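You operate a simulated robot arm through the tools that you are given. There is no shell and no other tool.

The job below is to be done with a simulated robot arm. You get a single attempt, and the scene is never put back.

## Task
Grease the nipple under the pink flap till fresh grease shows.
Fine: lift the flap, stand the lube pump over the nipple and press its button; stop at fresh grease on the plate below, more runs over and spoils the job. Put the pump back and shut the flap; leave the other nipple alone, drop nothing and mind your fingers under the flap. Set down upright: lube pump.

Only the result counts: the job must be done as asked and must still hold three seconds after the hand-in. Knocking over, shifting, dropping, spilling or breaking anything else fails it.

## Robot
A 6-joint arm with a four-finger gripper, fixed in place. Base frame: the origin is on the floor under the middle of its stand, x ahead of it, y to its left, z up. Readings come in mm, degrees, newtons and seconds.
It reaches about 1041 mm from its shoulder. Its first joint turns from -166.0 to 166.0 degrees. Payload 3.67 kg.
The tool frame sits at the grasp point between the pads (the TCP): z along the fingers, y along the line on which they close. The tips reach 28 mm beyond it. The gripper opens to 112 mm; its body begins 73 mm behind the TCP.
Orientation is told as [roll, pitch, yaw] about the base's x, y, z axes, in that order, counted from this pose: with the fingers straight down and closing along the base's y, the tool's x points along the base's -x, its y along +y and its z along -z.

## Interface
- The arm moves only by the tool nudge_tool. Its argument "deltas" is a list of rows, each a list of 3 entries, a list of its own where there are three numbers: the shift along the tool's x, y, z in mm, then the turn, a rotation vector about the tool's x, y, z in degrees, then the finger opening in mm, from 0 to 112. In form: [[[x, y, z], [wx, wy, wz], hand], ...]. A call has 1 to 20 rows; each row shifts and turns the commanded pose from where the row before left it, along the tool's axes as they then stand. A row lasts 0.2 s, in which the tool goes at most 50 mm and 8.6 degrees; a call with a longer step from one row to the next is refused whole, and so is a gripper value outside its range. Where a pose cannot be reached the arm comes as near as it can. A force on the tool above 90 N (or 10 N above the force at the start of the call, whichever is more), or a blocked arm, ends the call early, and 0.2 s more pass. Each finger travels about 102.5 mm/s and halts on what it meets, pressing with about 28 N; the grip force reading is that of the motor and also rises with nothing between the fingers. The clock runs only during rows and for 0.2 s after the last one: add rows that do not move to give the fingers time. The reply holds the time, the measured pose of the TCP, the force on the tool along the base axes, the opening and the grip force, in the units named above and with some noise, with the torque about the TCP (base axes, N m) and any sound that the robot's microphone picked up.
- Cameras (640 x 400 px; columns grow to the right, rows downward): "scene" is fixed at [49.9, 649.1, 1212.8]; the picture's right is [-0.39, -0.92, 0.00], its down [-0.73, 0.31, -0.61] and it looks along [0.56, -0.24, -0.79] (base axes); focal length 253 px, centre (320, 200). "wrist" rides on the gripper at [60, -18, -104] in the tool frame; the picture's right is [0.29, 0.96, 0.00], its down [-0.80, 0.24, -0.55] and it looks along [-0.53, 0.16, 0.83] (tool axes); focal length 234 px, centre (320, 200). There is no depth. A picture from a camera that has moved, and an enlarged one, comes with that camera's place and axes in the base frame and with its lens.
- capture(camera): a new picture of that camera. The clock stands still meanwhile.
- zoom(camera, box): a new picture of the part [left, top, right, bottom] of that camera's present view, enlarged. The clock stands still meanwhile.
- close_job(): hands the job in; it is judged then, once.

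Nothing tells you positions but the pictures and the camera data. Unless the task says otherwise, let go and move clear before handing in.

The tools are called after ">>>" by a JSON object that holds its "fn" and its "kwargs". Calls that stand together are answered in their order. nudge_tool: Moves the arm, as the interface text tells. Its arguments: {"type":"object","properties":{"deltas":{"type":"array"}},"required":["deltas"]} The other tools are called the same way: capture (camera) takes a picture; zoom (camera, box) takes an enlarged picture of a part of a camera's view; close_job () hands the job in.

At the start:

```text
time_s: 0.0
tcp_pos: [476.7, 404.2, 905.1]
tcp_rot: [-0.1, 0.1, 0.0]
ft_force: [0.5, -0.4, 0.4]
torque: [0.02, -0.02, 0.03]
gripper_width: 112.1
gripper_force: 0.0
```

scene: 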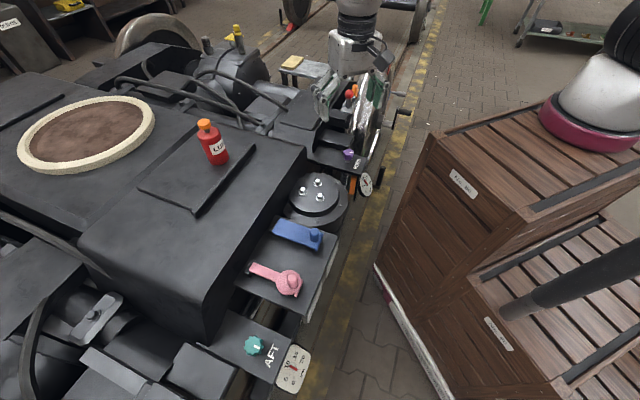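
wrist: 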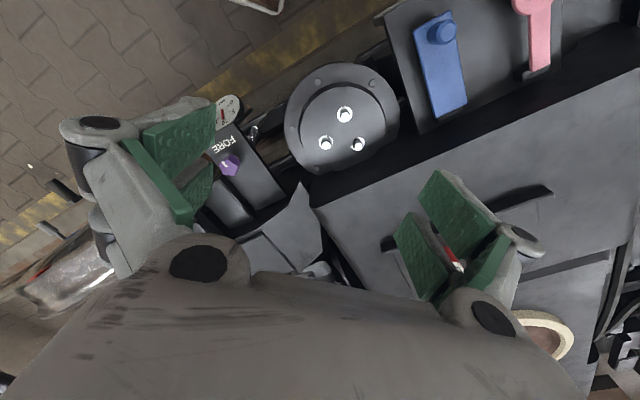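

I see a vehicle/engine mock-up with a red lube pump with an orange cap on top, and a pink and a blue flap on a side plate. I'll zoom in to localize them first.

>>> {"fn": "zoom", "kwargs": {"camera": "scene", "box": [220, 200, 350, 320]}}

>>> {"fn": "zoom", "kwargs": {"camera": "scene", "box": [130, 100, 290, 220]}}

>>> {"fn": "zoom", "kwargs": {"camera": "wrist", "box": [380, 0, 640, 140]}}

>>> {"fn": "zoom", "kwargs": {"camera": "scene", "box": [270, 0, 430, 220]}}

```text
3.33 times, centred on (285, 260) of scene
camera zoom: at [49.9, 649.1, 1212.8], right [-0.39, -0.92, 0.0], down [-0.73, 0.31, -0.61], along [0.56, -0.24, -0.79], focal length 842 px, centre (437, 0)
```

zoom: 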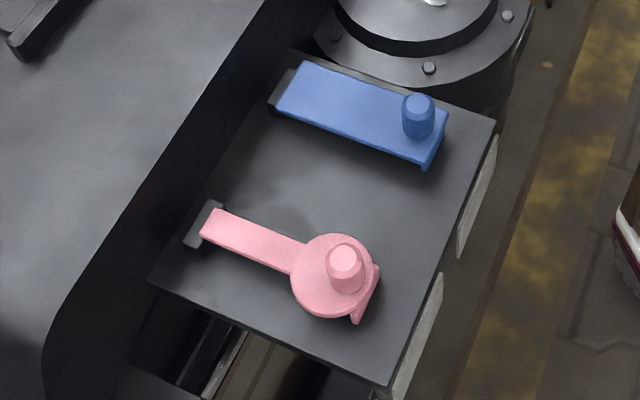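

```text
3.33 times, centred on (210, 160) of scene
camera zoom: at [49.9, 649.1, 1212.8], right [-0.39, -0.92, 0.0], down [-0.73, 0.31, -0.61], along [0.56, -0.24, -0.79], focal length 842 px, centre (687, 333)
```

zoom: 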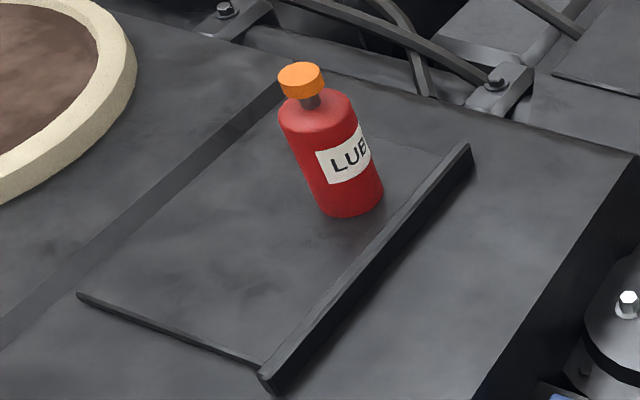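

```text
2.46 times, centred on (510, 70) of wrist
camera zoom: at [416.2, 385.9, 1010.4], right [-0.29, 0.96, 0.0], down [0.8, 0.24, 0.55], along [0.53, 0.16, -0.83], focal length 576 px, centre (-148, 520)
```

zoom: 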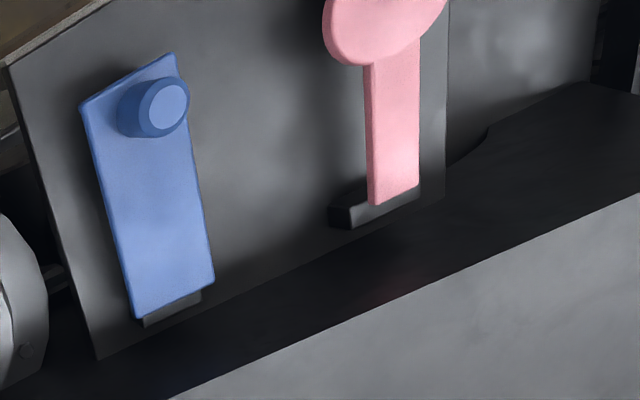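

```text
1.82 times, centred on (350, 110) of scene
camera zoom: at [49.9, 649.1, 1212.8], right [-0.39, -0.92, 0.0], down [-0.73, 0.31, -0.61], along [0.56, -0.24, -0.79], focal length 459 px, centre (266, 364)
```

zoom: 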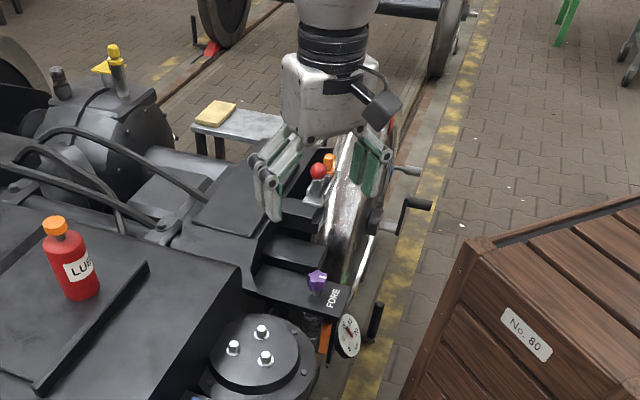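

The plate with the flaps sits diagonal to the base. The pink flap has its hinge near (350, 710) and its knob near (268, 623), and the pump is farther out on the bonnet. I'll move the wrist camera to look straight at the pink flap.

>>> {"fn": "nudge_tool", "kwargs": {"deltas": [[[42.4, 7.4, 0], [0, 0, 0], 112], [[42.4, 7.4, 0], [0, 0, 0], 112], [[42.4, 7.4, 0], [0, 0, 0], 112], [[42.4, 7.4, 0], [0, 0, 0], 112], [[42.4, 7.4, 0], [0, 0, 0], 112], [[42.4, 7.4, 0], [0, 0, 0], 112], [[42.4, 7.4, 0], [0, 0, 0], 112], [[0, 0, 0], [0, 0, -7.5], 112], [[0, 0, 0], [0, 0, -7.5], 112], [[0, 0, 0], [0, 0, -7.5], 112], [[0, 0, 0], [0, 0, -7.5], 112], [[0, 0, 0], [0, 0, -7.5], 112], [[0, 0, 0], [0, 0, -7.5], 112]]}}

>>> {"fn": "capture", "kwargs": {"camera": "wrist"}}

>>> {"fn": "capture", "kwargs": {"camera": "scene"}}

```text
time_s: 2.8
tcp_pos: [179.4, 455.4, 906.0]
tcp_rot: [0.0, 0.0, 45.1]
ft_force: [-1.1, -0.2, -0.6]
torque: [0.0, 0.01, -0.01]
gripper_width: 111.9
gripper_force: 0.0
```

```text
taken
camera wrist: at [149.7, 400.3, 1010.6], right [-0.88, 0.47, 0.0], down [0.39, 0.73, 0.55], along [0.26, 0.49, -0.83], focal length 234 px, centre (320, 200)
```

wrist: 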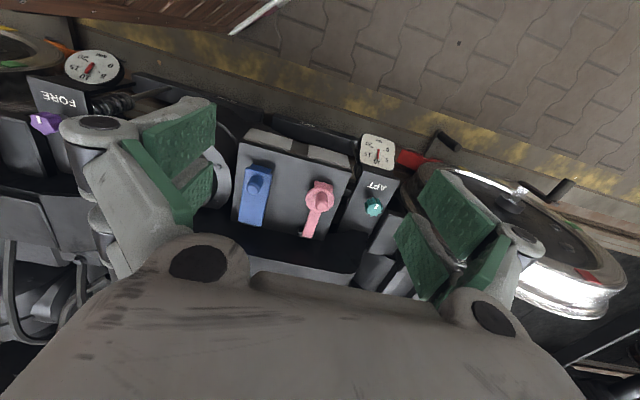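

```text
taken
```

scene: 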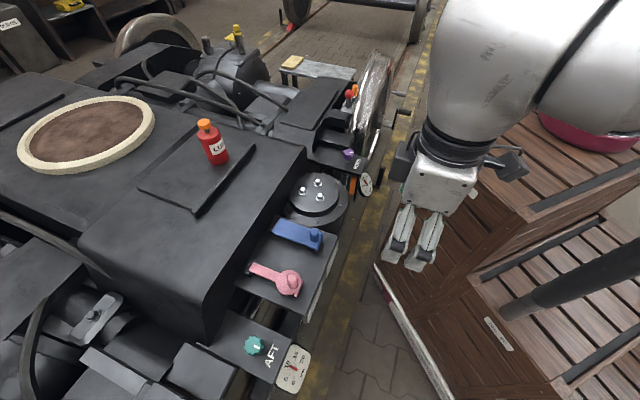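

The plate is now well framed between the open fingers. I'll zoom in to locate the knobs and hinges.

>>> {"fn": "zoom", "kwargs": {"camera": "wrist", "box": [220, 120, 400, 260]}}

>>> {"fn": "zoom", "kwargs": {"camera": "scene", "box": [220, 210, 340, 320]}}

```text
2.86 times, centred on (310, 190) of wrist
camera zoom: at [149.7, 400.3, 1010.6], right [-0.88, 0.47, 0.0], down [0.39, 0.73, 0.55], along [0.26, 0.49, -0.83], focal length 669 px, centre (349, 229)
```

zoom: 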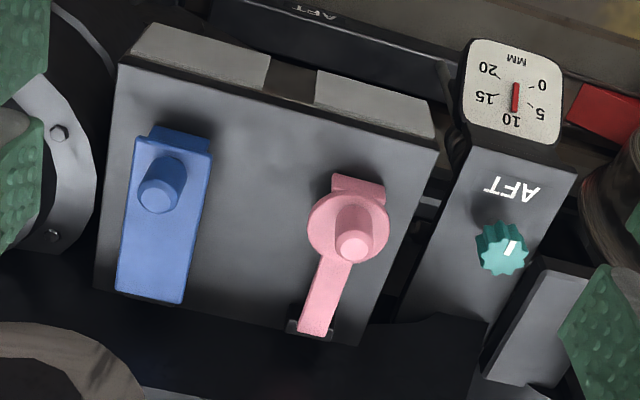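

```text
3.64 times, centred on (280, 265) of scene
camera zoom: at [49.9, 649.1, 1212.8], right [-0.39, -0.92, 0.0], down [-0.73, 0.31, -0.61], along [0.56, -0.24, -0.79], focal length 918 px, centre (466, -36)
```

zoom: 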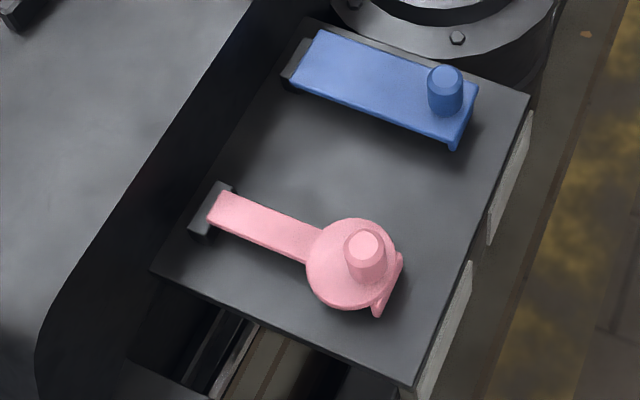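

I estimate the pink knob top at about (265, 626, 655) and the hinge at about (344, 706, 618). I'll bring the camera closer to see the flap, its lip and the hinge clearly.

>>> {"fn": "nudge_tool", "kwargs": {"deltas": [[[-20, 5.8, 30.2], [0, 0, 0], 112], [[-20, 5.8, 30.2], [0, 0, 0], 112], [[-20, 5.8, 30.2], [0, 0, 0], 112], [[-20, 5.8, 30.2], [0, 0, 0], 112]]}}

>>> {"fn": "capture", "kwargs": {"camera": "wrist"}}

>>> {"fn": "zoom", "kwargs": {"camera": "wrist", "box": [200, 100, 440, 250]}}

```text
time_s: 3.8
tcp_pos: [219.0, 529.9, 786.1]
tcp_rot: [0.2, 0.0, 45.0]
ft_force: [-1.0, -1.1, -0.5]
torque: [0.03, -0.04, -0.02]
gripper_width: 111.6
gripper_force: 0.0
```

```text
taken
camera wrist: at [189.9, 474.8, 890.7], right [-0.88, 0.47, 0.0], down [0.39, 0.73, 0.55], along [0.26, 0.49, -0.83], focal length 234 px, centre (320, 200)
```

wrist: 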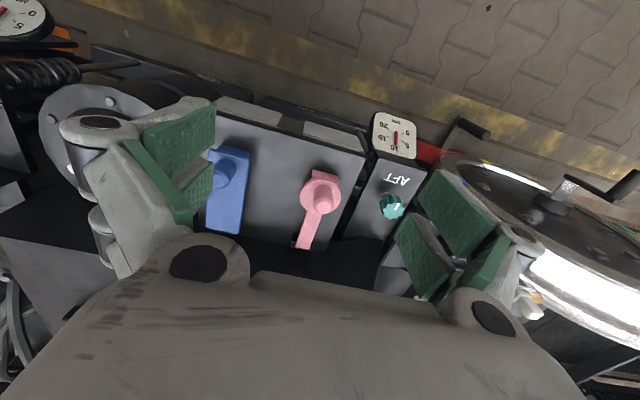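

```text
2.67 times, centred on (320, 175) of wrist
camera zoom: at [189.9, 474.8, 890.7], right [-0.88, 0.47, 0.0], down [0.39, 0.73, 0.55], along [0.26, 0.49, -0.83], focal length 624 px, centre (320, 267)
```

zoom: 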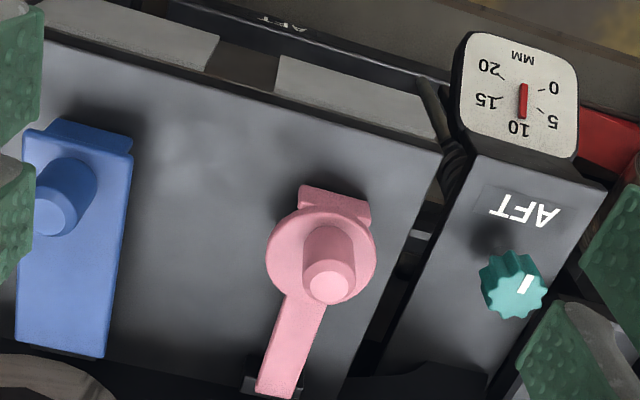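

The flap has a clear knob and a lip facing the aisle. Before handling it I want the bonnet height and the pump's exact position, so I'll raise the tool and look at the pump.

>>> {"fn": "nudge_tool", "kwargs": {"deltas": [[[0, 0, -47], [0, 0, 0], 112], [[0, 0, -47], [0, 0, 0], 112], [[-36.8, -23.1, 0], [0, 0, 0], 112], [[-36.8, -23.1, 0], [0, 0, 0], 112], [[-36.8, -23.1, 0], [0, 0, 0], 112], [[-36.8, -23.1, 0], [0, 0, 0], 112], [[-36.8, -23.1, 0], [0, 0, 0], 112], [[-36.8, -23.1, 0], [0, 0, 0], 112], [[-36.8, -23.1, 0], [0, 0, 0], 112], [[-36.8, -23.1, 0], [0, 0, 0], 112], [[-36.8, -23.1, 0], [0, 0, 0], 112]]}}

>>> {"fn": "capture", "kwargs": {"camera": "wrist"}}

>>> {"fn": "capture", "kwargs": {"camera": "scene"}}

```text
time_s: 6.2
tcp_pos: [600.4, 614.5, 876.8]
tcp_rot: [0.0, 0.0, 45.0]
ft_force: [-0.2, 1.4, 0.6]
torque: [-0.02, -0.05, -0.02]
gripper_width: 112.0
gripper_force: 0.2
```

```text
taken
camera wrist: at [570.6, 560.5, 981.3], right [-0.88, 0.47, 0.0], down [0.39, 0.73, 0.55], along [0.26, 0.49, -0.83], focal length 234 px, centre (320, 200)
```

wrist: 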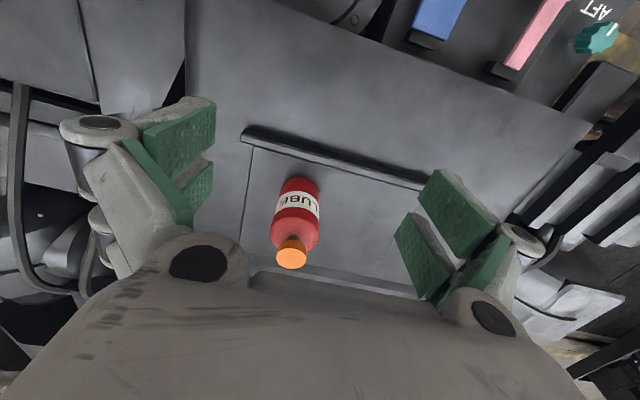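

```text
taken
```

scene: 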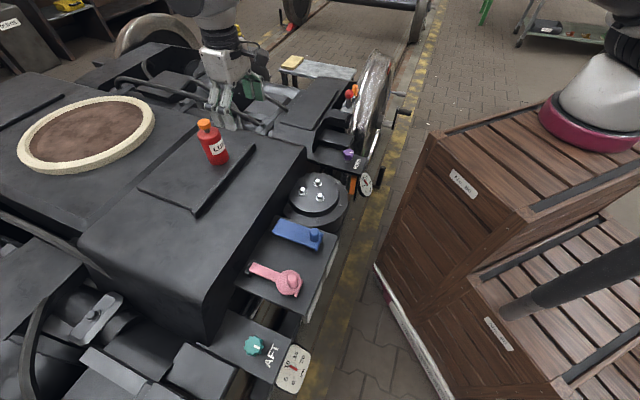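

>>> {"fn": "zoom", "kwargs": {"camera": "wrist", "box": [220, 120, 380, 280]}}

>>> {"fn": "zoom", "kwargs": {"camera": "wrist", "box": [380, 0, 640, 140]}}

>>> {"fn": "zoom", "kwargs": {"camera": "scene", "box": [150, 40, 310, 220]}}

```text
2.50 times, centred on (300, 200) of wrist
camera zoom: at [570.6, 560.5, 981.3], right [-0.88, 0.47, 0.0], down [0.39, 0.73, 0.55], along [0.26, 0.49, -0.83], focal length 585 px, centre (370, 200)
```

zoom: 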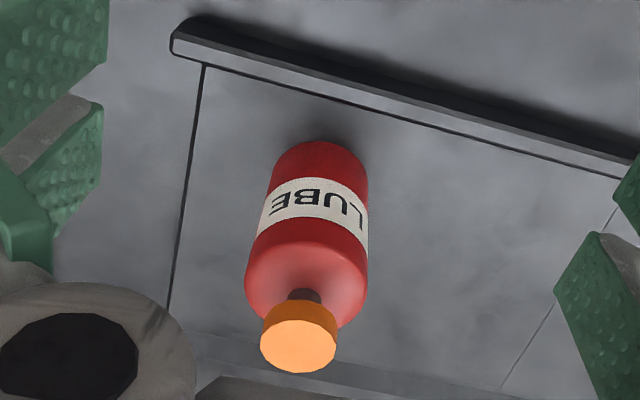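

```text
2.46 times, centred on (510, 70) of wrist
camera zoom: at [570.6, 560.5, 981.3], right [-0.88, 0.47, 0.0], down [0.39, 0.73, 0.55], along [0.26, 0.49, -0.83], focal length 576 px, centre (-148, 520)
```

zoom: 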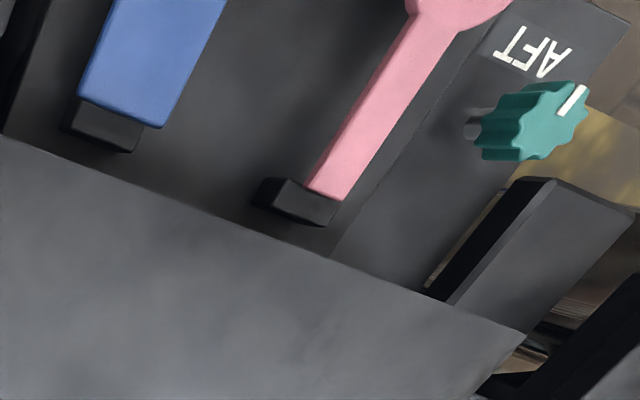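

```text
2.22 times, centred on (230, 130) of scene
camera zoom: at [49.9, 649.1, 1212.8], right [-0.39, -0.92, 0.0], down [-0.73, 0.31, -0.61], along [0.56, -0.24, -0.79], focal length 561 px, centre (520, 356)
```

zoom: 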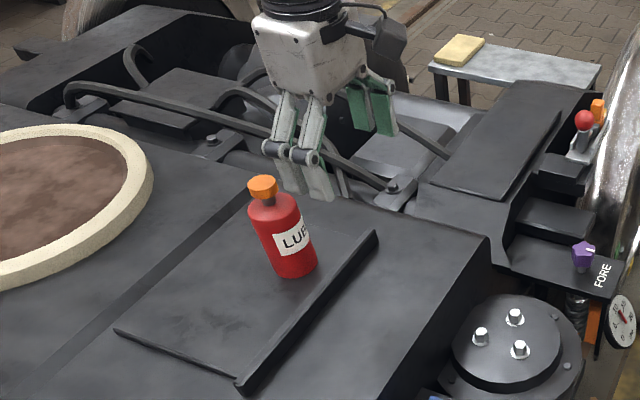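

The pump stands at about (682, 708), with the deck at z≈690 and the cap top at z≈815. The pink knob is at about (265, 625), z 621 to 655. I'll go above the knob with the fingers partly closed and look again.

>>> {"fn": "nudge_tool", "kwargs": {"deltas": [[[28.66, 30.57, 0], [0, 0, 0], 112], [[28.66, 30.57, 0], [0, 0, 0], 112], [[28.66, 30.57, 0], [0, 0, 0], 112], [[28.66, 30.57, 0], [0, 0, 0], 112], [[28.66, 30.57, 0], [0, 0, 0], 112], [[28.66, 30.57, 0], [0, 0, 0], 112], [[28.66, 30.57, 0], [0, 0, 0], 112], [[28.66, 30.57, 0], [0, 0, 0], 112], [[0, 0, 39], [0, 0, 0], 90], [[0, 0, 39], [0, 0, 0], 75], [[0, 0, 39], [0, 0, 0], 60], [[0, 0, 0], [0, 0, 0], 60]]}}

>>> {"fn": "capture", "kwargs": {"camera": "wrist"}}

>>> {"fn": "zoom", "kwargs": {"camera": "scene", "box": [200, 130, 400, 320]}}

```text
time_s: 8.8
tcp_pos: [265.9, 625.8, 762.8]
tcp_rot: [0.0, 0.0, 45.0]
ft_force: [1.0, -0.5, -0.3]
torque: [0.0, 0.0, -0.02]
gripper_width: 59.7
gripper_force: 0.1
```

```text
taken
camera wrist: at [235.9, 571.1, 866.5], right [-0.88, 0.47, 0.0], down [0.39, 0.73, 0.55], along [0.26, 0.49, -0.83], focal length 234 px, centre (320, 200)
```

wrist: 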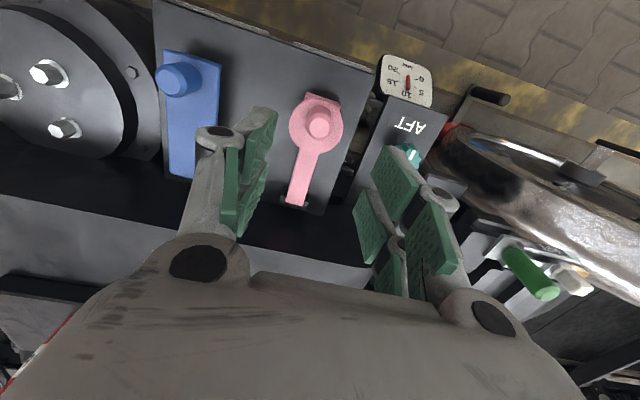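

```text
2.11 times, centred on (300, 225) of scene
camera zoom: at [49.9, 649.1, 1212.8], right [-0.39, -0.92, 0.0], down [-0.73, 0.31, -0.61], along [0.56, -0.24, -0.79], focal length 532 px, centre (362, 147)
```

zoom: 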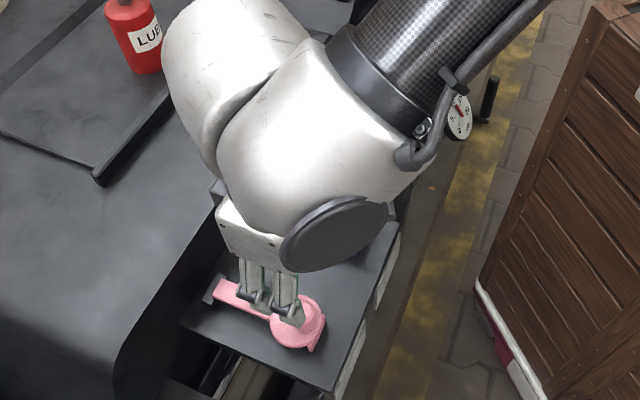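

>>> {"fn": "zoom", "kwargs": {"camera": "wrist", "box": [240, 60, 400, 220]}}

```text
2.50 times, centred on (320, 140) of wrist
camera zoom: at [235.9, 571.1, 866.5], right [-0.88, 0.47, 0.0], down [0.39, 0.73, 0.55], along [0.26, 0.49, -0.83], focal length 585 px, centre (320, 350)
```

zoom: 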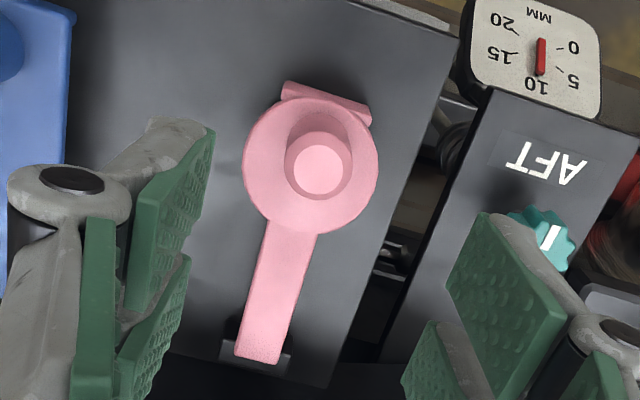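

The knob is centred under the tool at (265.5, 626). I'll descend to grip its upper part and close the fingers.

>>> {"fn": "nudge_tool", "kwargs": {"deltas": [[[0, 0, 35], [0, 0, 0], 60], [[0, 0, 35], [0, 0, 0], 60], [[0, 0, 20], [0, 0, 0], 60], [[0, 0, 14.5], [0, 0, 0], 60], [[0, 0, 0], [0, 0, 0], 60]]}}

>>> {"fn": "capture", "kwargs": {"camera": "wrist"}}

```text
time_s: 10.0
tcp_pos: [266.2, 627.6, 658.0]
tcp_rot: [0.0, 0.1, 45.0]
ft_force: [-0.9, -0.1, 0.4]
torque: [0.0, -0.01, 0.01]
gripper_width: 59.8
gripper_force: 0.1
```

```text
taken
camera wrist: at [236.3, 572.6, 761.7], right [-0.88, 0.47, 0.0], down [0.39, 0.73, 0.55], along [0.26, 0.49, -0.83], focal length 234 px, centre (320, 200)
```

wrist: 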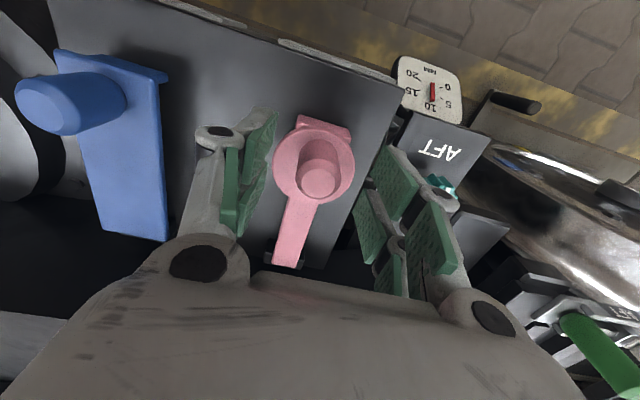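

>>> {"fn": "nudge_tool", "kwargs": {"deltas": [[[0, 0, 0], [0, 0, 0], 40], [[0, 0, 0], [0, 0, 0], 15], [[0, 0, 0], [0, 0, 0], 15], [[0, 0, 0], [0, 0, 0], 15]]}}

>>> {"fn": "zoom", "kwargs": {"camera": "wrist", "box": [200, 80, 460, 280]}}

```text
time_s: 11.0
tcp_pos: [266.5, 628.0, 658.1]
tcp_rot: [0.1, 0.1, 45.0]
ft_force: [8.7, -4.2, 0.2]
torque: [-0.15, -0.4, 0.46]
gripper_width: 21.8
gripper_force: 45.1
```

```text
2.00 times, centred on (330, 180) of wrist
camera zoom: at [236.9, 572.3, 761.7], right [-0.88, 0.47, 0.0], down [0.39, 0.73, 0.55], along [0.26, 0.49, -0.83], focal length 468 px, centre (300, 240)
```

zoom: 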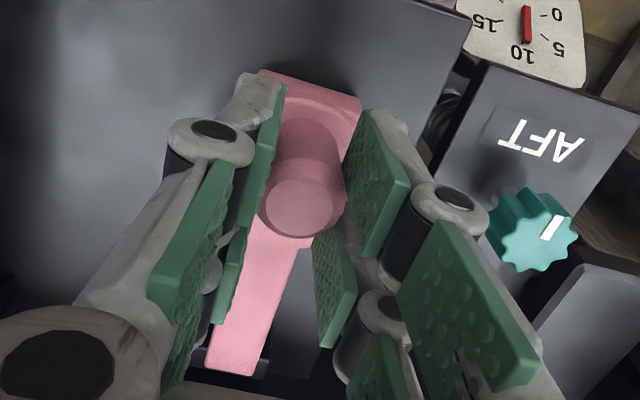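

The knob is gripped at 21.8 mm. I'll start raising the flap along an arc about its hinge, checking the forces as I go.

>>> {"fn": "nudge_tool", "kwargs": {"deltas": [[[-3.62, -0.7, -9.68], [0, 1.667, 0], 15], [[-4.19, 0, -9.48], [0, 1.667, 0], 15], [[-4.73, 0, -9.26], [0, 1.667, 0], 15]]}}

>>> {"fn": "capture", "kwargs": {"camera": "wrist"}}

>>> {"fn": "zoom", "kwargs": {"camera": "scene", "box": [200, 180, 360, 320]}}

```text
time_s: 11.8
tcp_pos: [274.2, 637.3, 687.3]
tcp_rot: [0.0, 5.0, 45.1]
ft_force: [9.9, 5.2, -13.5]
torque: [-0.65, 0.33, 0.05]
gripper_width: 23.4
gripper_force: 44.9
```

```text
taken
camera wrist: at [252.6, 587.5, 796.0], right [-0.88, 0.47, 0.03], down [0.43, 0.76, 0.48], along [0.21, 0.44, -0.88], focal length 234 px, centre (320, 200)
```

wrist: 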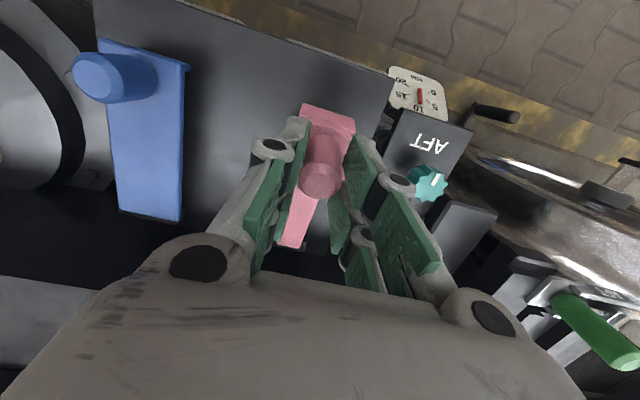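

```text
2.86 times, centred on (280, 250) of scene
camera zoom: at [49.9, 649.1, 1212.8], right [-0.39, -0.92, 0.0], down [-0.73, 0.31, -0.61], along [0.56, -0.24, -0.79], focal length 722 px, centre (434, 57)
```

zoom: 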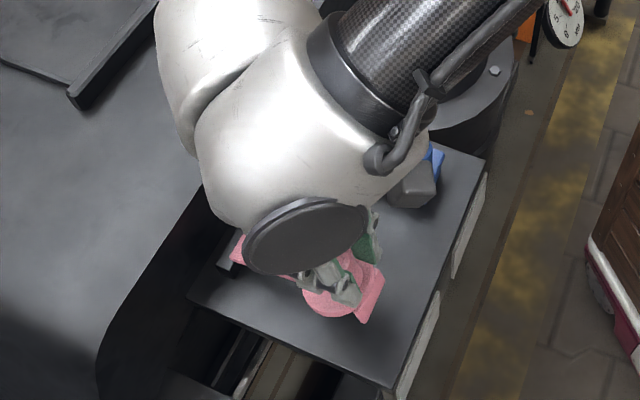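

>>> {"fn": "nudge_tool", "kwargs": {"deltas": [[[-6.99, 0, -8.82], [0, 1.667, 0], 15], [[-6.18, 0, -8.59], [0, 1.667, 0], 15], [[-6.69, 0, -8.24], [0, 1.667, 0], 15]]}}

>>> {"fn": "capture", "kwargs": {"camera": "wrist"}}

>>> {"fn": "zoom", "kwargs": {"camera": "scene", "box": [200, 180, 360, 320]}}

```text
time_s: 12.6
tcp_pos: [289.1, 650.7, 710.7]
tcp_rot: [0.0, 10.1, 44.9]
ft_force: [-7.5, -27.4, 9.4]
torque: [-1.38, 0.99, -0.03]
gripper_width: 24.8
gripper_force: 44.9
```

```text
taken
camera wrist: at [273.8, 608.8, 824.1], right [-0.88, 0.48, 0.05], down [0.45, 0.79, 0.41], along [0.15, 0.38, -0.91], focal length 234 px, centre (320, 200)
```

wrist: 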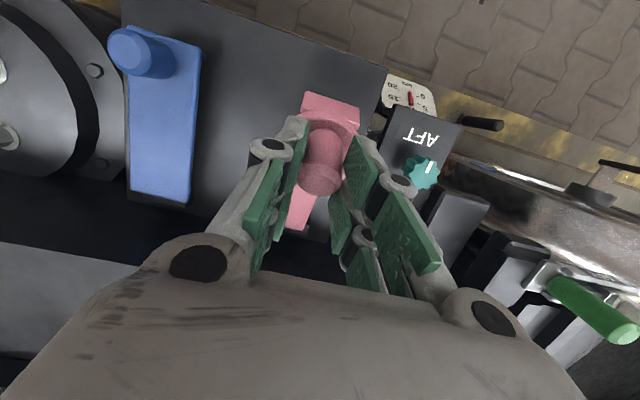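

```text
2.86 times, centred on (280, 250) of scene
camera zoom: at [49.9, 649.1, 1212.8], right [-0.39, -0.92, 0.0], down [-0.73, 0.31, -0.61], along [0.56, -0.24, -0.79], focal length 722 px, centre (434, 57)
```

zoom: 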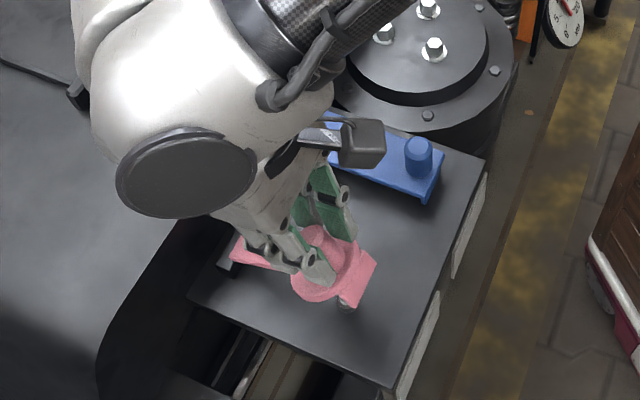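

Lifting works: the measured arc fits a hinge at about z 612 with a radius near 117 mm. Side torque is building because the knob rotates in the grip, so from here I'll tilt the tool along with the flap.

>>> {"fn": "nudge_tool", "kwargs": {"deltas": [[[-5.0, 0, -10.22], [0, 6, 0], 15], [[-7.63, 0, -8.22], [0, 5, 0], 15]]}}

>>> {"fn": "zoom", "kwargs": {"camera": "scene", "box": [200, 180, 360, 320]}}

```text
time_s: 13.2
tcp_pos: [301.7, 654.7, 730.9]
tcp_rot: [0.5, 20.9, 45.2]
ft_force: [-21.5, 37.6, -15.2]
torque: [0.73, 0.26, -0.16]
gripper_width: 35.8
gripper_force: 20.2
out of reach, approached as far as the arm can: row 2
```

```text
2.86 times, centred on (280, 250) of scene
camera zoom: at [49.9, 649.1, 1212.8], right [-0.39, -0.92, 0.0], down [-0.73, 0.31, -0.61], along [0.56, -0.24, -0.79], focal length 722 px, centre (434, 57)
```

zoom: 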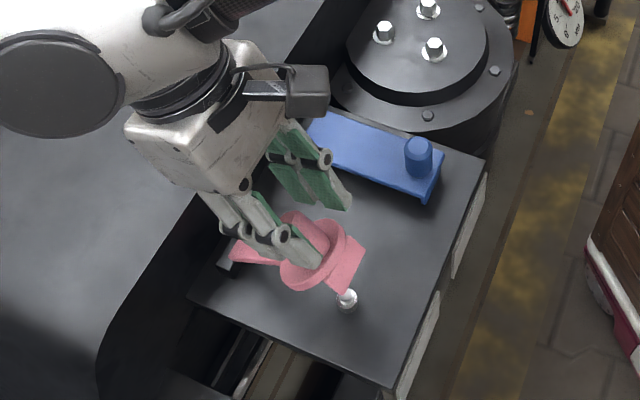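

The arm reports a reach limit for this outward tilt, and the tool drifted sideways. I'll check the grip with the wrist camera before correcting.

>>> {"fn": "capture", "kwargs": {"camera": "wrist"}}

>>> {"fn": "zoom", "kwargs": {"camera": "scene", "box": [240, 210, 320, 290]}}

```text
taken
camera wrist: at [302.0, 628.0, 850.1], right [-0.87, 0.48, 0.11], down [0.5, 0.84, 0.23], along [0.02, 0.26, -0.97], focal length 234 px, centre (320, 200)
```

wrist: 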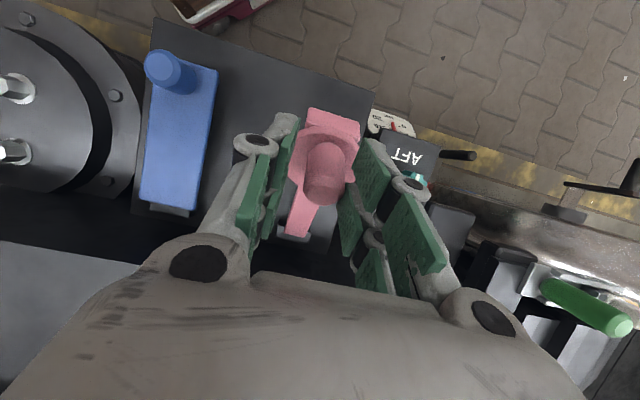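

```text
5.00 times, centred on (280, 250) of scene
camera zoom: at [49.9, 649.1, 1212.8], right [-0.39, -0.92, 0.0], down [-0.73, 0.31, -0.61], along [0.56, -0.24, -0.79], focal length 1263 px, centre (520, -50)
```

zoom: 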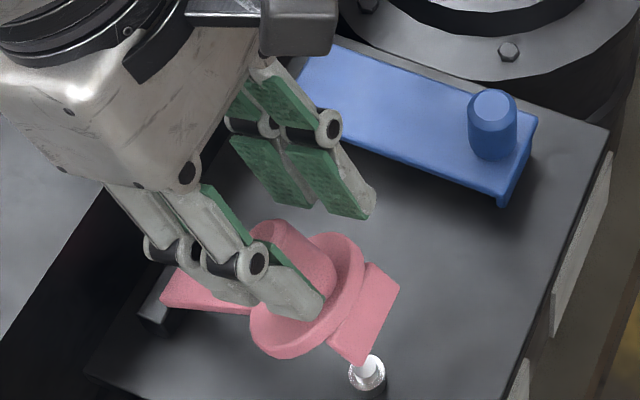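

The fingers move symmetrically, so the sideways drift opened the grip on one side. I'll back off the tilt to a reachable pose so the tool re-centres on the knob.

>>> {"fn": "nudge_tool", "kwargs": {"deltas": [[[2.2, 0, 1.8], [0, -3.5, 0], 15], [[2.2, 0, 1.8], [0, -3.5, 0], 15], [[0, 0, 0], [0, 0, 0], 15]]}}

>>> {"fn": "capture", "kwargs": {"camera": "wrist"}}

>>> {"fn": "zoom", "kwargs": {"camera": "scene", "box": [220, 190, 340, 310]}}

```text
time_s: 14.0
tcp_pos: [300.8, 648.0, 730.0]
tcp_rot: [0.2, 14.0, 45.1]
ft_force: [-37.6, 28.9, 0.0]
torque: [0.38, 1.35, 0.31]
gripper_width: 40.3
gripper_force: 23.7
```

```text
taken
camera wrist: at [289.5, 612.8, 845.9], right [-0.87, 0.48, 0.07], down [0.47, 0.81, 0.34], along [0.11, 0.34, -0.94], focal length 234 px, centre (320, 200)
```

wrist: 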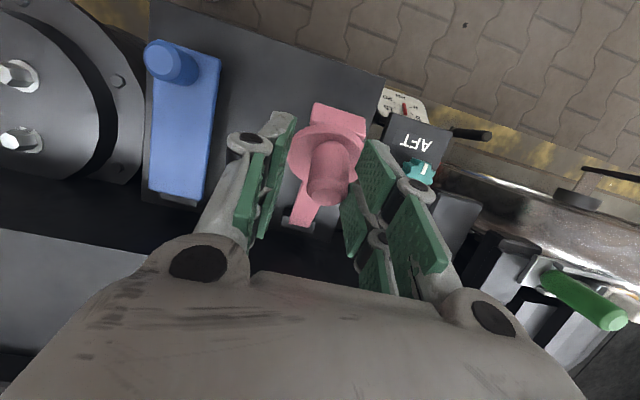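

```text
3.33 times, centred on (280, 250) of scene
camera zoom: at [49.9, 649.1, 1212.8], right [-0.39, -0.92, 0.0], down [-0.73, 0.31, -0.61], along [0.56, -0.24, -0.79], focal length 842 px, centre (453, 33)
```

zoom: 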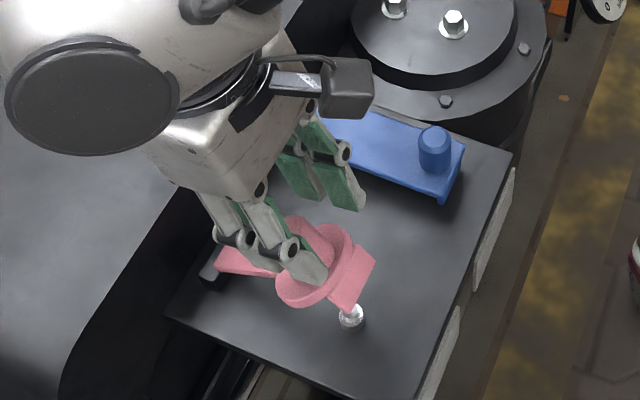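

The flap stands at about 35°, but the tool is about 9 mm off to the side and 10 mm too high on the knob. I'll re-centre and re-engage in small steps.

>>> {"fn": "nudge_tool", "kwargs": {"deltas": [[[-1.5, 3.1, 2.0], [0, 0, 0], 15], [[-1.5, 3.1, 2.0], [0, 0, 0], 15], [[-1.5, 3.1, 2.0], [0, 0, 0], 15], [[0, 0, 0], [0, 0, 0], 15]]}}

>>> {"fn": "capture", "kwargs": {"camera": "wrist"}}

>>> {"fn": "zoom", "kwargs": {"camera": "scene", "box": [220, 190, 340, 310]}}

```text
time_s: 15.0
tcp_pos: [298.7, 656.3, 722.0]
tcp_rot: [-0.2, 14.1, 44.9]
ft_force: [-19.0, 12.2, 6.2]
torque: [0.19, 0.29, 0.1]
gripper_width: 27.0
gripper_force: 11.4
```

```text
taken
camera wrist: at [287.8, 621.3, 838.5], right [-0.87, 0.48, 0.07], down [0.47, 0.81, 0.34], along [0.11, 0.33, -0.94], focal length 234 px, centre (320, 200)
```

wrist: 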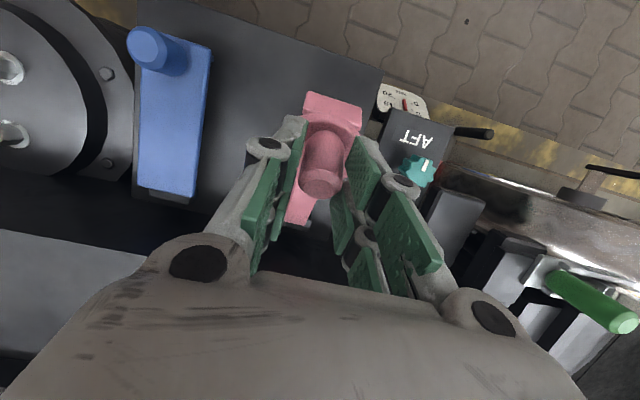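

```text
3.33 times, centred on (280, 250) of scene
camera zoom: at [49.9, 649.1, 1212.8], right [-0.39, -0.92, 0.0], down [-0.73, 0.31, -0.61], along [0.56, -0.24, -0.79], focal length 842 px, centre (453, 33)
```

zoom: 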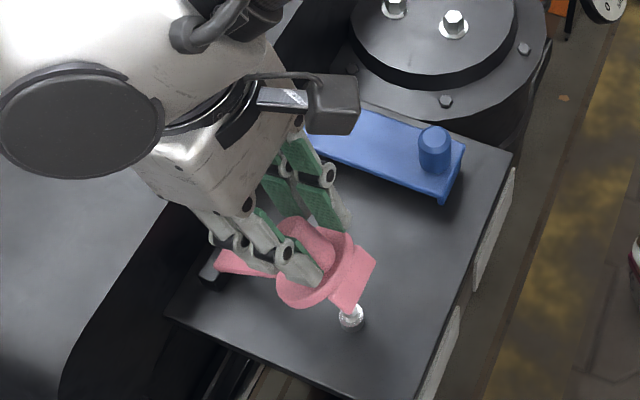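

>>> {"fn": "nudge_tool", "kwargs": {"deltas": [[[0, 1.8, 1.0], [0, 0, 0], 15], [[0, 0, 0], [0, 0, 0], 15], [[0, 0, 0], [0, 0, 0], 15]]}}

>>> {"fn": "zoom", "kwargs": {"camera": "wrist", "box": [220, 60, 440, 260]}}

```text
time_s: 15.8
tcp_pos: [297.6, 657.7, 722.9]
tcp_rot: [-0.1, 14.1, 44.8]
ft_force: [-4.7, -2.6, 7.4]
torque: [0.0, -0.04, 0.04]
gripper_width: 24.3
gripper_force: 44.6
```

```text
2.00 times, centred on (330, 160) of wrist
camera zoom: at [286.8, 622.1, 837.4], right [-0.87, 0.48, 0.07], down [0.47, 0.81, 0.34], along [0.11, 0.33, -0.94], focal length 468 px, centre (300, 280)
```

zoom: 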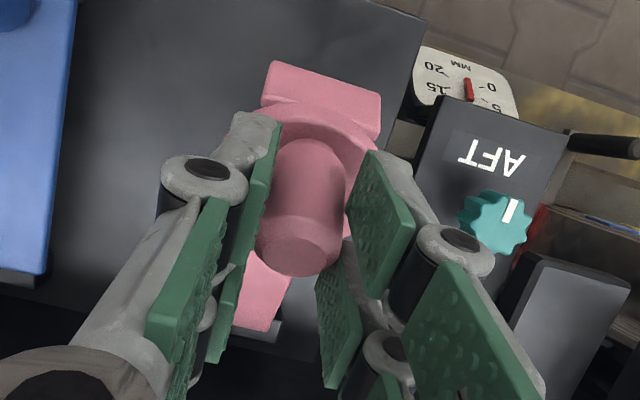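

The grip is centred again with near-zero side load. I'll keep the tilt fixed at 14° and continue the arc in short bursts.

>>> {"fn": "nudge_tool", "kwargs": {"deltas": [[[-6.72, 0, -7.75], [0, 0, 0], 15], [[-7.45, 0, -7.32], [0, 0, 0], 15], [[-8.03, 0, -6.64], [0, 0, 0], 15]]}}

>>> {"fn": "zoom", "kwargs": {"camera": "wrist", "box": [220, 60, 440, 260]}}

>>> {"fn": "zoom", "kwargs": {"camera": "scene", "box": [220, 190, 340, 310]}}

```text
time_s: 16.6
tcp_pos: [315.1, 675.9, 736.8]
tcp_rot: [0.2, 14.0, 45.0]
ft_force: [-15.0, -1.6, -1.3]
torque: [-0.83, 1.22, -0.08]
gripper_width: 24.7
gripper_force: 45.1
out of reach, approached as far as the arm can: row 3
```

```text
2.00 times, centred on (330, 160) of wrist
camera zoom: at [304.0, 638.7, 852.7], right [-0.87, 0.48, 0.07], down [0.47, 0.81, 0.34], along [0.11, 0.34, -0.94], focal length 468 px, centre (300, 280)
```

zoom: 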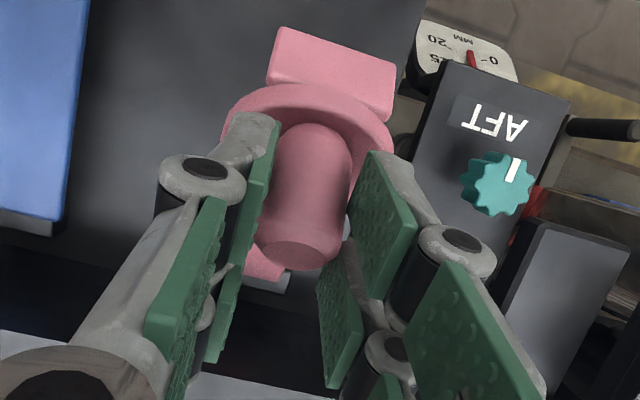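

```text
3.33 times, centred on (280, 250) of scene
camera zoom: at [49.9, 649.1, 1212.8], right [-0.39, -0.92, 0.0], down [-0.73, 0.31, -0.61], along [0.56, -0.24, -0.79], focal length 842 px, centre (453, 33)
```

zoom: 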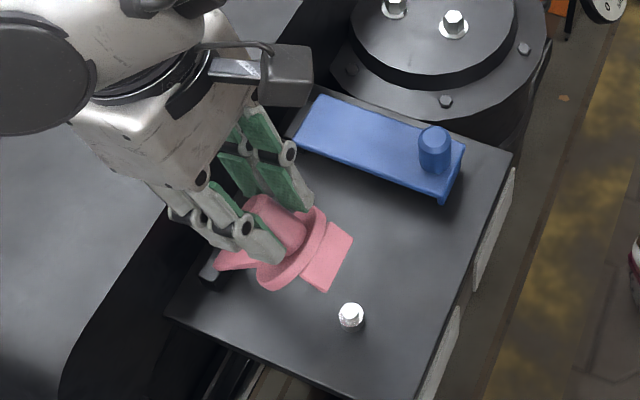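

The reach limit shrinks with tilt as the tool moves out, so I'll straighten the tool gradually while continuing the arc.

>>> {"fn": "nudge_tool", "kwargs": {"deltas": [[[-5.46, 0, -5.17], [0, -4, 0], 15], [[-7.75, 0, -4.72], [0, -5, 0], 15]]}}

>>> {"fn": "zoom", "kwargs": {"camera": "wrist", "box": [220, 60, 440, 260]}}

>>> {"fn": "zoom", "kwargs": {"camera": "scene", "box": [220, 190, 340, 310]}}

```text
time_s: 17.2
tcp_pos: [325.9, 685.8, 745.1]
tcp_rot: [0.1, 4.9, 45.1]
ft_force: [-17.9, 0.7, 3.7]
torque: [-0.88, 1.38, 0.01]
gripper_width: 25.5
gripper_force: 44.3
```

```text
2.00 times, centred on (330, 160) of wrist
camera zoom: at [302.5, 637.1, 854.8], right [-0.88, 0.47, 0.03], down [0.43, 0.76, 0.48], along [0.21, 0.44, -0.87], focal length 468 px, centre (300, 280)
```

zoom: 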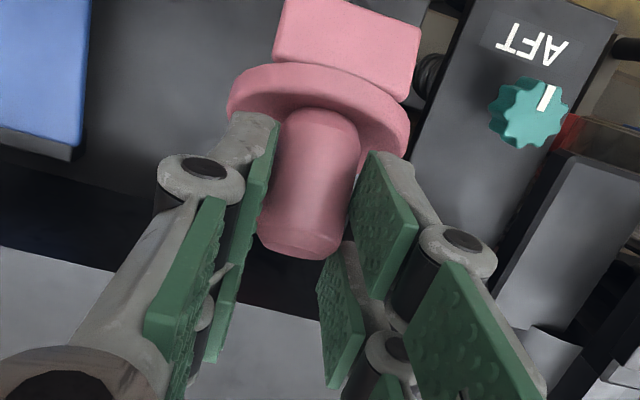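

```text
3.33 times, centred on (280, 250) of scene
camera zoom: at [49.9, 649.1, 1212.8], right [-0.39, -0.92, 0.0], down [-0.73, 0.31, -0.61], along [0.56, -0.24, -0.79], focal length 842 px, centre (453, 33)
```

zoom: 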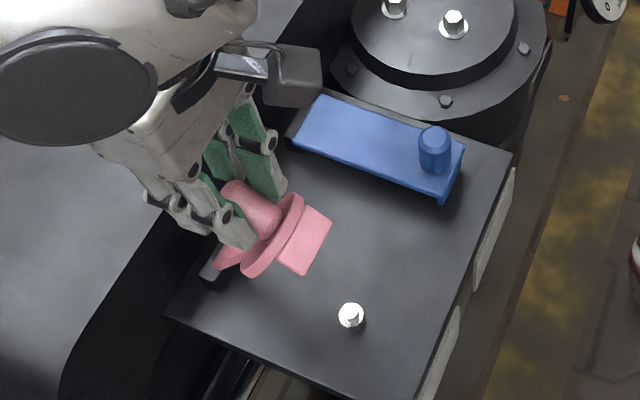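

>>> {"fn": "nudge_tool", "kwargs": {"deltas": [[[-8.36, 0, -3.14], [0, -5, 0], 15], [[-10.3, 0, -1.3], [0, 0, 0], 15]]}}

>>> {"fn": "zoom", "kwargs": {"camera": "wrist", "box": [220, 60, 440, 260]}}

>>> {"fn": "zoom", "kwargs": {"camera": "scene", "box": [220, 190, 340, 310]}}

```text
time_s: 17.8
tcp_pos: [337.7, 698.4, 749.5]
tcp_rot: [0.1, -0.1, 45.1]
ft_force: [-21.4, 3.9, 13.2]
torque: [-0.79, 1.37, -0.12]
gripper_width: 25.5
gripper_force: 44.8
```

```text
2.00 times, centred on (330, 160) of wrist
camera zoom: at [309.0, 643.6, 853.9], right [-0.88, 0.47, 0.0], down [0.39, 0.73, 0.56], along [0.26, 0.49, -0.83], focal length 468 px, centre (300, 280)
```

zoom: 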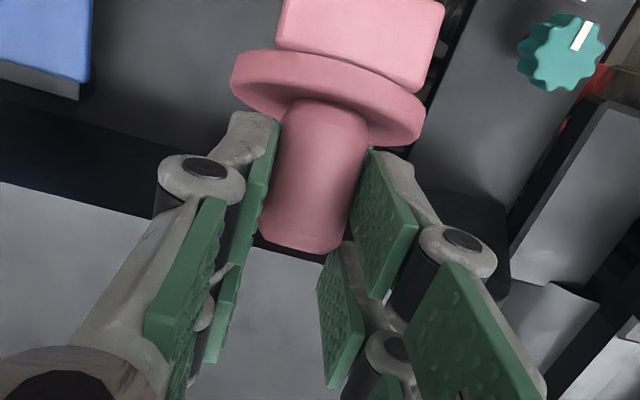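

```text
3.33 times, centred on (280, 250) of scene
camera zoom: at [49.9, 649.1, 1212.8], right [-0.39, -0.92, 0.0], down [-0.73, 0.31, -0.61], along [0.56, -0.24, -0.79], focal length 842 px, centre (453, 33)
```

zoom: 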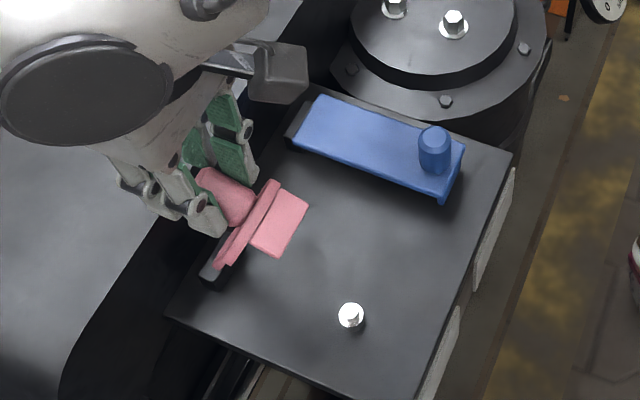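

>>> {"fn": "nudge_tool", "kwargs": {"deltas": [[[-10.4, 0.5, -0.5], [0, 0, 0], 15], [[-10.4, 0.5, 0.5], [0, 0, 0], 15]]}}

>>> {"fn": "zoom", "kwargs": {"camera": "wrist", "box": [220, 20, 440, 260]}}

>>> {"fn": "zoom", "kwargs": {"camera": "scene", "box": [200, 170, 340, 310]}}

```text
time_s: 18.4
tcp_pos: [354.4, 713.9, 749.7]
tcp_rot: [0.1, 0.0, 45.0]
ft_force: [-18.1, 5.3, 18.8]
torque: [-0.62, 1.3, -0.26]
gripper_width: 25.3
gripper_force: 45.4
```

```text
1.67 times, centred on (330, 140) of wrist
camera zoom: at [324.3, 659.0, 853.7], right [-0.88, 0.47, 0.0], down [0.39, 0.73, 0.56], along [0.26, 0.49, -0.83], focal length 390 px, centre (303, 300)
```

zoom: 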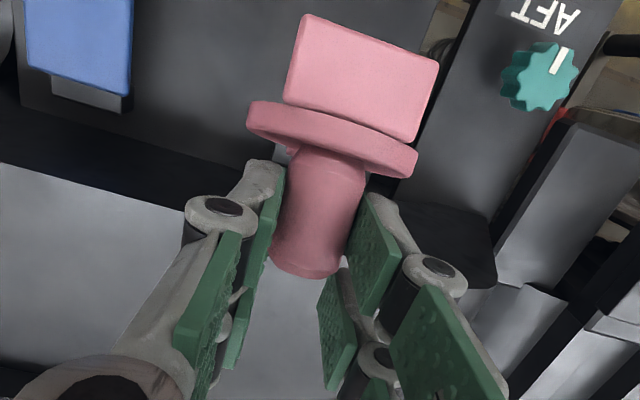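

```text
2.86 times, centred on (270, 240) of scene
camera zoom: at [49.9, 649.1, 1212.8], right [-0.39, -0.92, 0.0], down [-0.73, 0.31, -0.61], along [0.56, -0.24, -0.79], focal length 722 px, centre (463, 86)
```

zoom: 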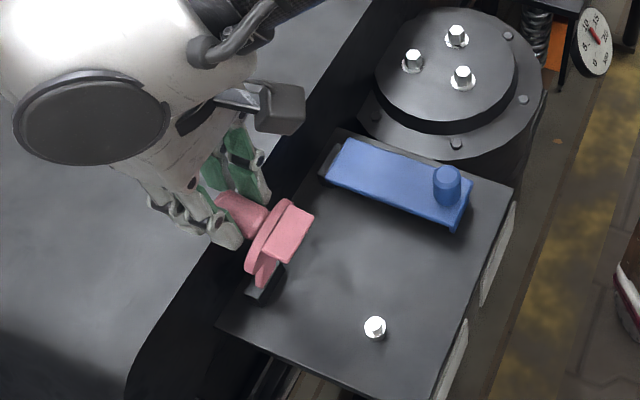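

>>> {"fn": "nudge_tool", "kwargs": {"deltas": [[[-10.3, 0.3, 0.8], [0, 0, 0], 15], [[-10.1, 0.3, 1.8], [0, 0, 0], 15]]}}

>>> {"fn": "zoom", "kwargs": {"camera": "wrist", "box": [220, 20, 440, 260]}}

>>> {"fn": "zoom", "kwargs": {"camera": "scene", "box": [200, 170, 340, 310]}}

```text
time_s: 19.0
tcp_pos: [359.8, 719.3, 748.1]
tcp_rot: [0.5, -0.3, 45.2]
ft_force: [-48.8, 41.2, 17.3]
torque: [0.31, 1.82, -1.07]
gripper_width: 24.7
gripper_force: 44.6
out of reach, approached as far as the arm can: row 1, 2
```

```text
1.67 times, centred on (330, 140) of wrist
camera zoom: at [330.6, 663.6, 852.2], right [-0.88, 0.47, 0.01], down [0.39, 0.73, 0.56], along [0.26, 0.5, -0.83], focal length 390 px, centre (303, 300)
```

zoom: 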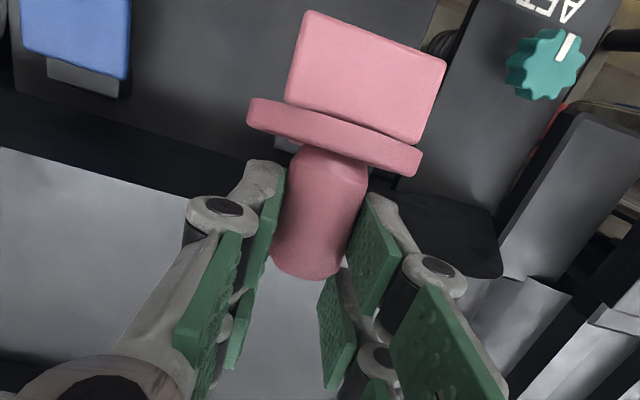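

```text
2.86 times, centred on (270, 240) of scene
camera zoom: at [49.9, 649.1, 1212.8], right [-0.39, -0.92, 0.0], down [-0.73, 0.31, -0.61], along [0.56, -0.24, -0.79], focal length 722 px, centre (463, 86)
```

zoom: 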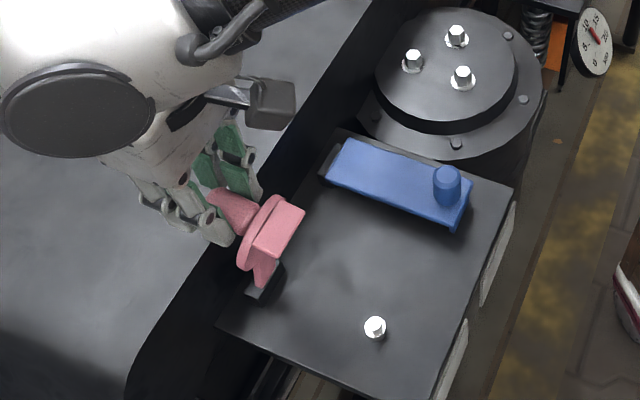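

Vertical is now beyond reach, so the tool must lean the other way. I'll tilt it about the knob by −8° and relieve the side load.

>>> {"fn": "nudge_tool", "kwargs": {"deltas": [[[1.2, 0.7, 0.1], [0, -4, 0], 15], [[1.2, 0.7, 0], [0, -4, 0], 15]]}}

>>> {"fn": "zoom", "kwargs": {"camera": "wrist", "box": [220, 20, 440, 260]}}

>>> {"fn": "zoom", "kwargs": {"camera": "scene", "box": [200, 170, 340, 310]}}

```text
time_s: 19.6
tcp_pos: [357.6, 718.3, 748.8]
tcp_rot: [0.4, -8.1, 45.1]
ft_force: [-53.0, 39.0, 12.3]
torque: [-0.03, 2.1, -0.9]
gripper_width: 24.9
gripper_force: 44.8
```

```text
1.67 times, centred on (330, 140) of wrist
camera zoom: at [319.1, 652.3, 842.5], right [-0.88, 0.47, -0.03], down [0.33, 0.67, 0.66], along [0.34, 0.57, -0.75], focal length 390 px, centre (303, 300)
```

zoom: 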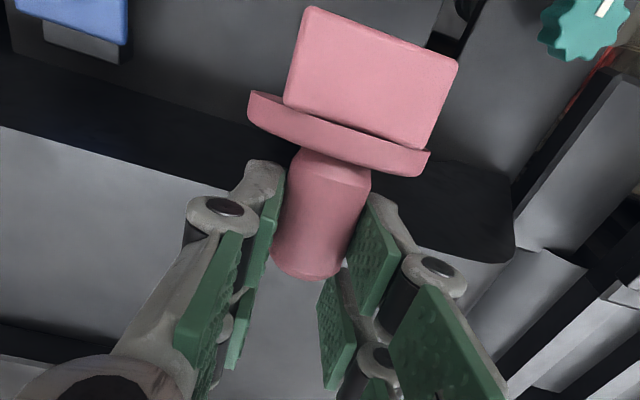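

```text
2.86 times, centred on (270, 240) of scene
camera zoom: at [49.9, 649.1, 1212.8], right [-0.39, -0.92, 0.0], down [-0.73, 0.31, -0.61], along [0.56, -0.24, -0.79], focal length 722 px, centre (463, 86)
```

zoom: 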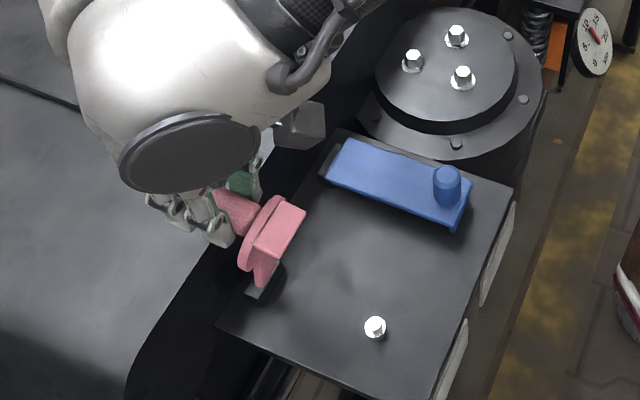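

A sideways load of about 65 N remains from the earlier reach deviation. I'll unload it by shifting the commanded pose back along the closing axis.

>>> {"fn": "nudge_tool", "kwargs": {"deltas": [[[0, 3, 0], [0, 0, 0], 15], [[0, 3, 0], [0, 0, 0], 15], [[0, 0, 0], [0, 0, 0], 15]]}}

```text
time_s: 20.4
tcp_pos: [360.2, 719.5, 747.4]
tcp_rot: [0.0, -8.1, 45.2]
ft_force: [-30.5, 19.9, 23.1]
torque: [-0.42, 1.51, -0.47]
gripper_width: 24.5
gripper_force: 45.4
```

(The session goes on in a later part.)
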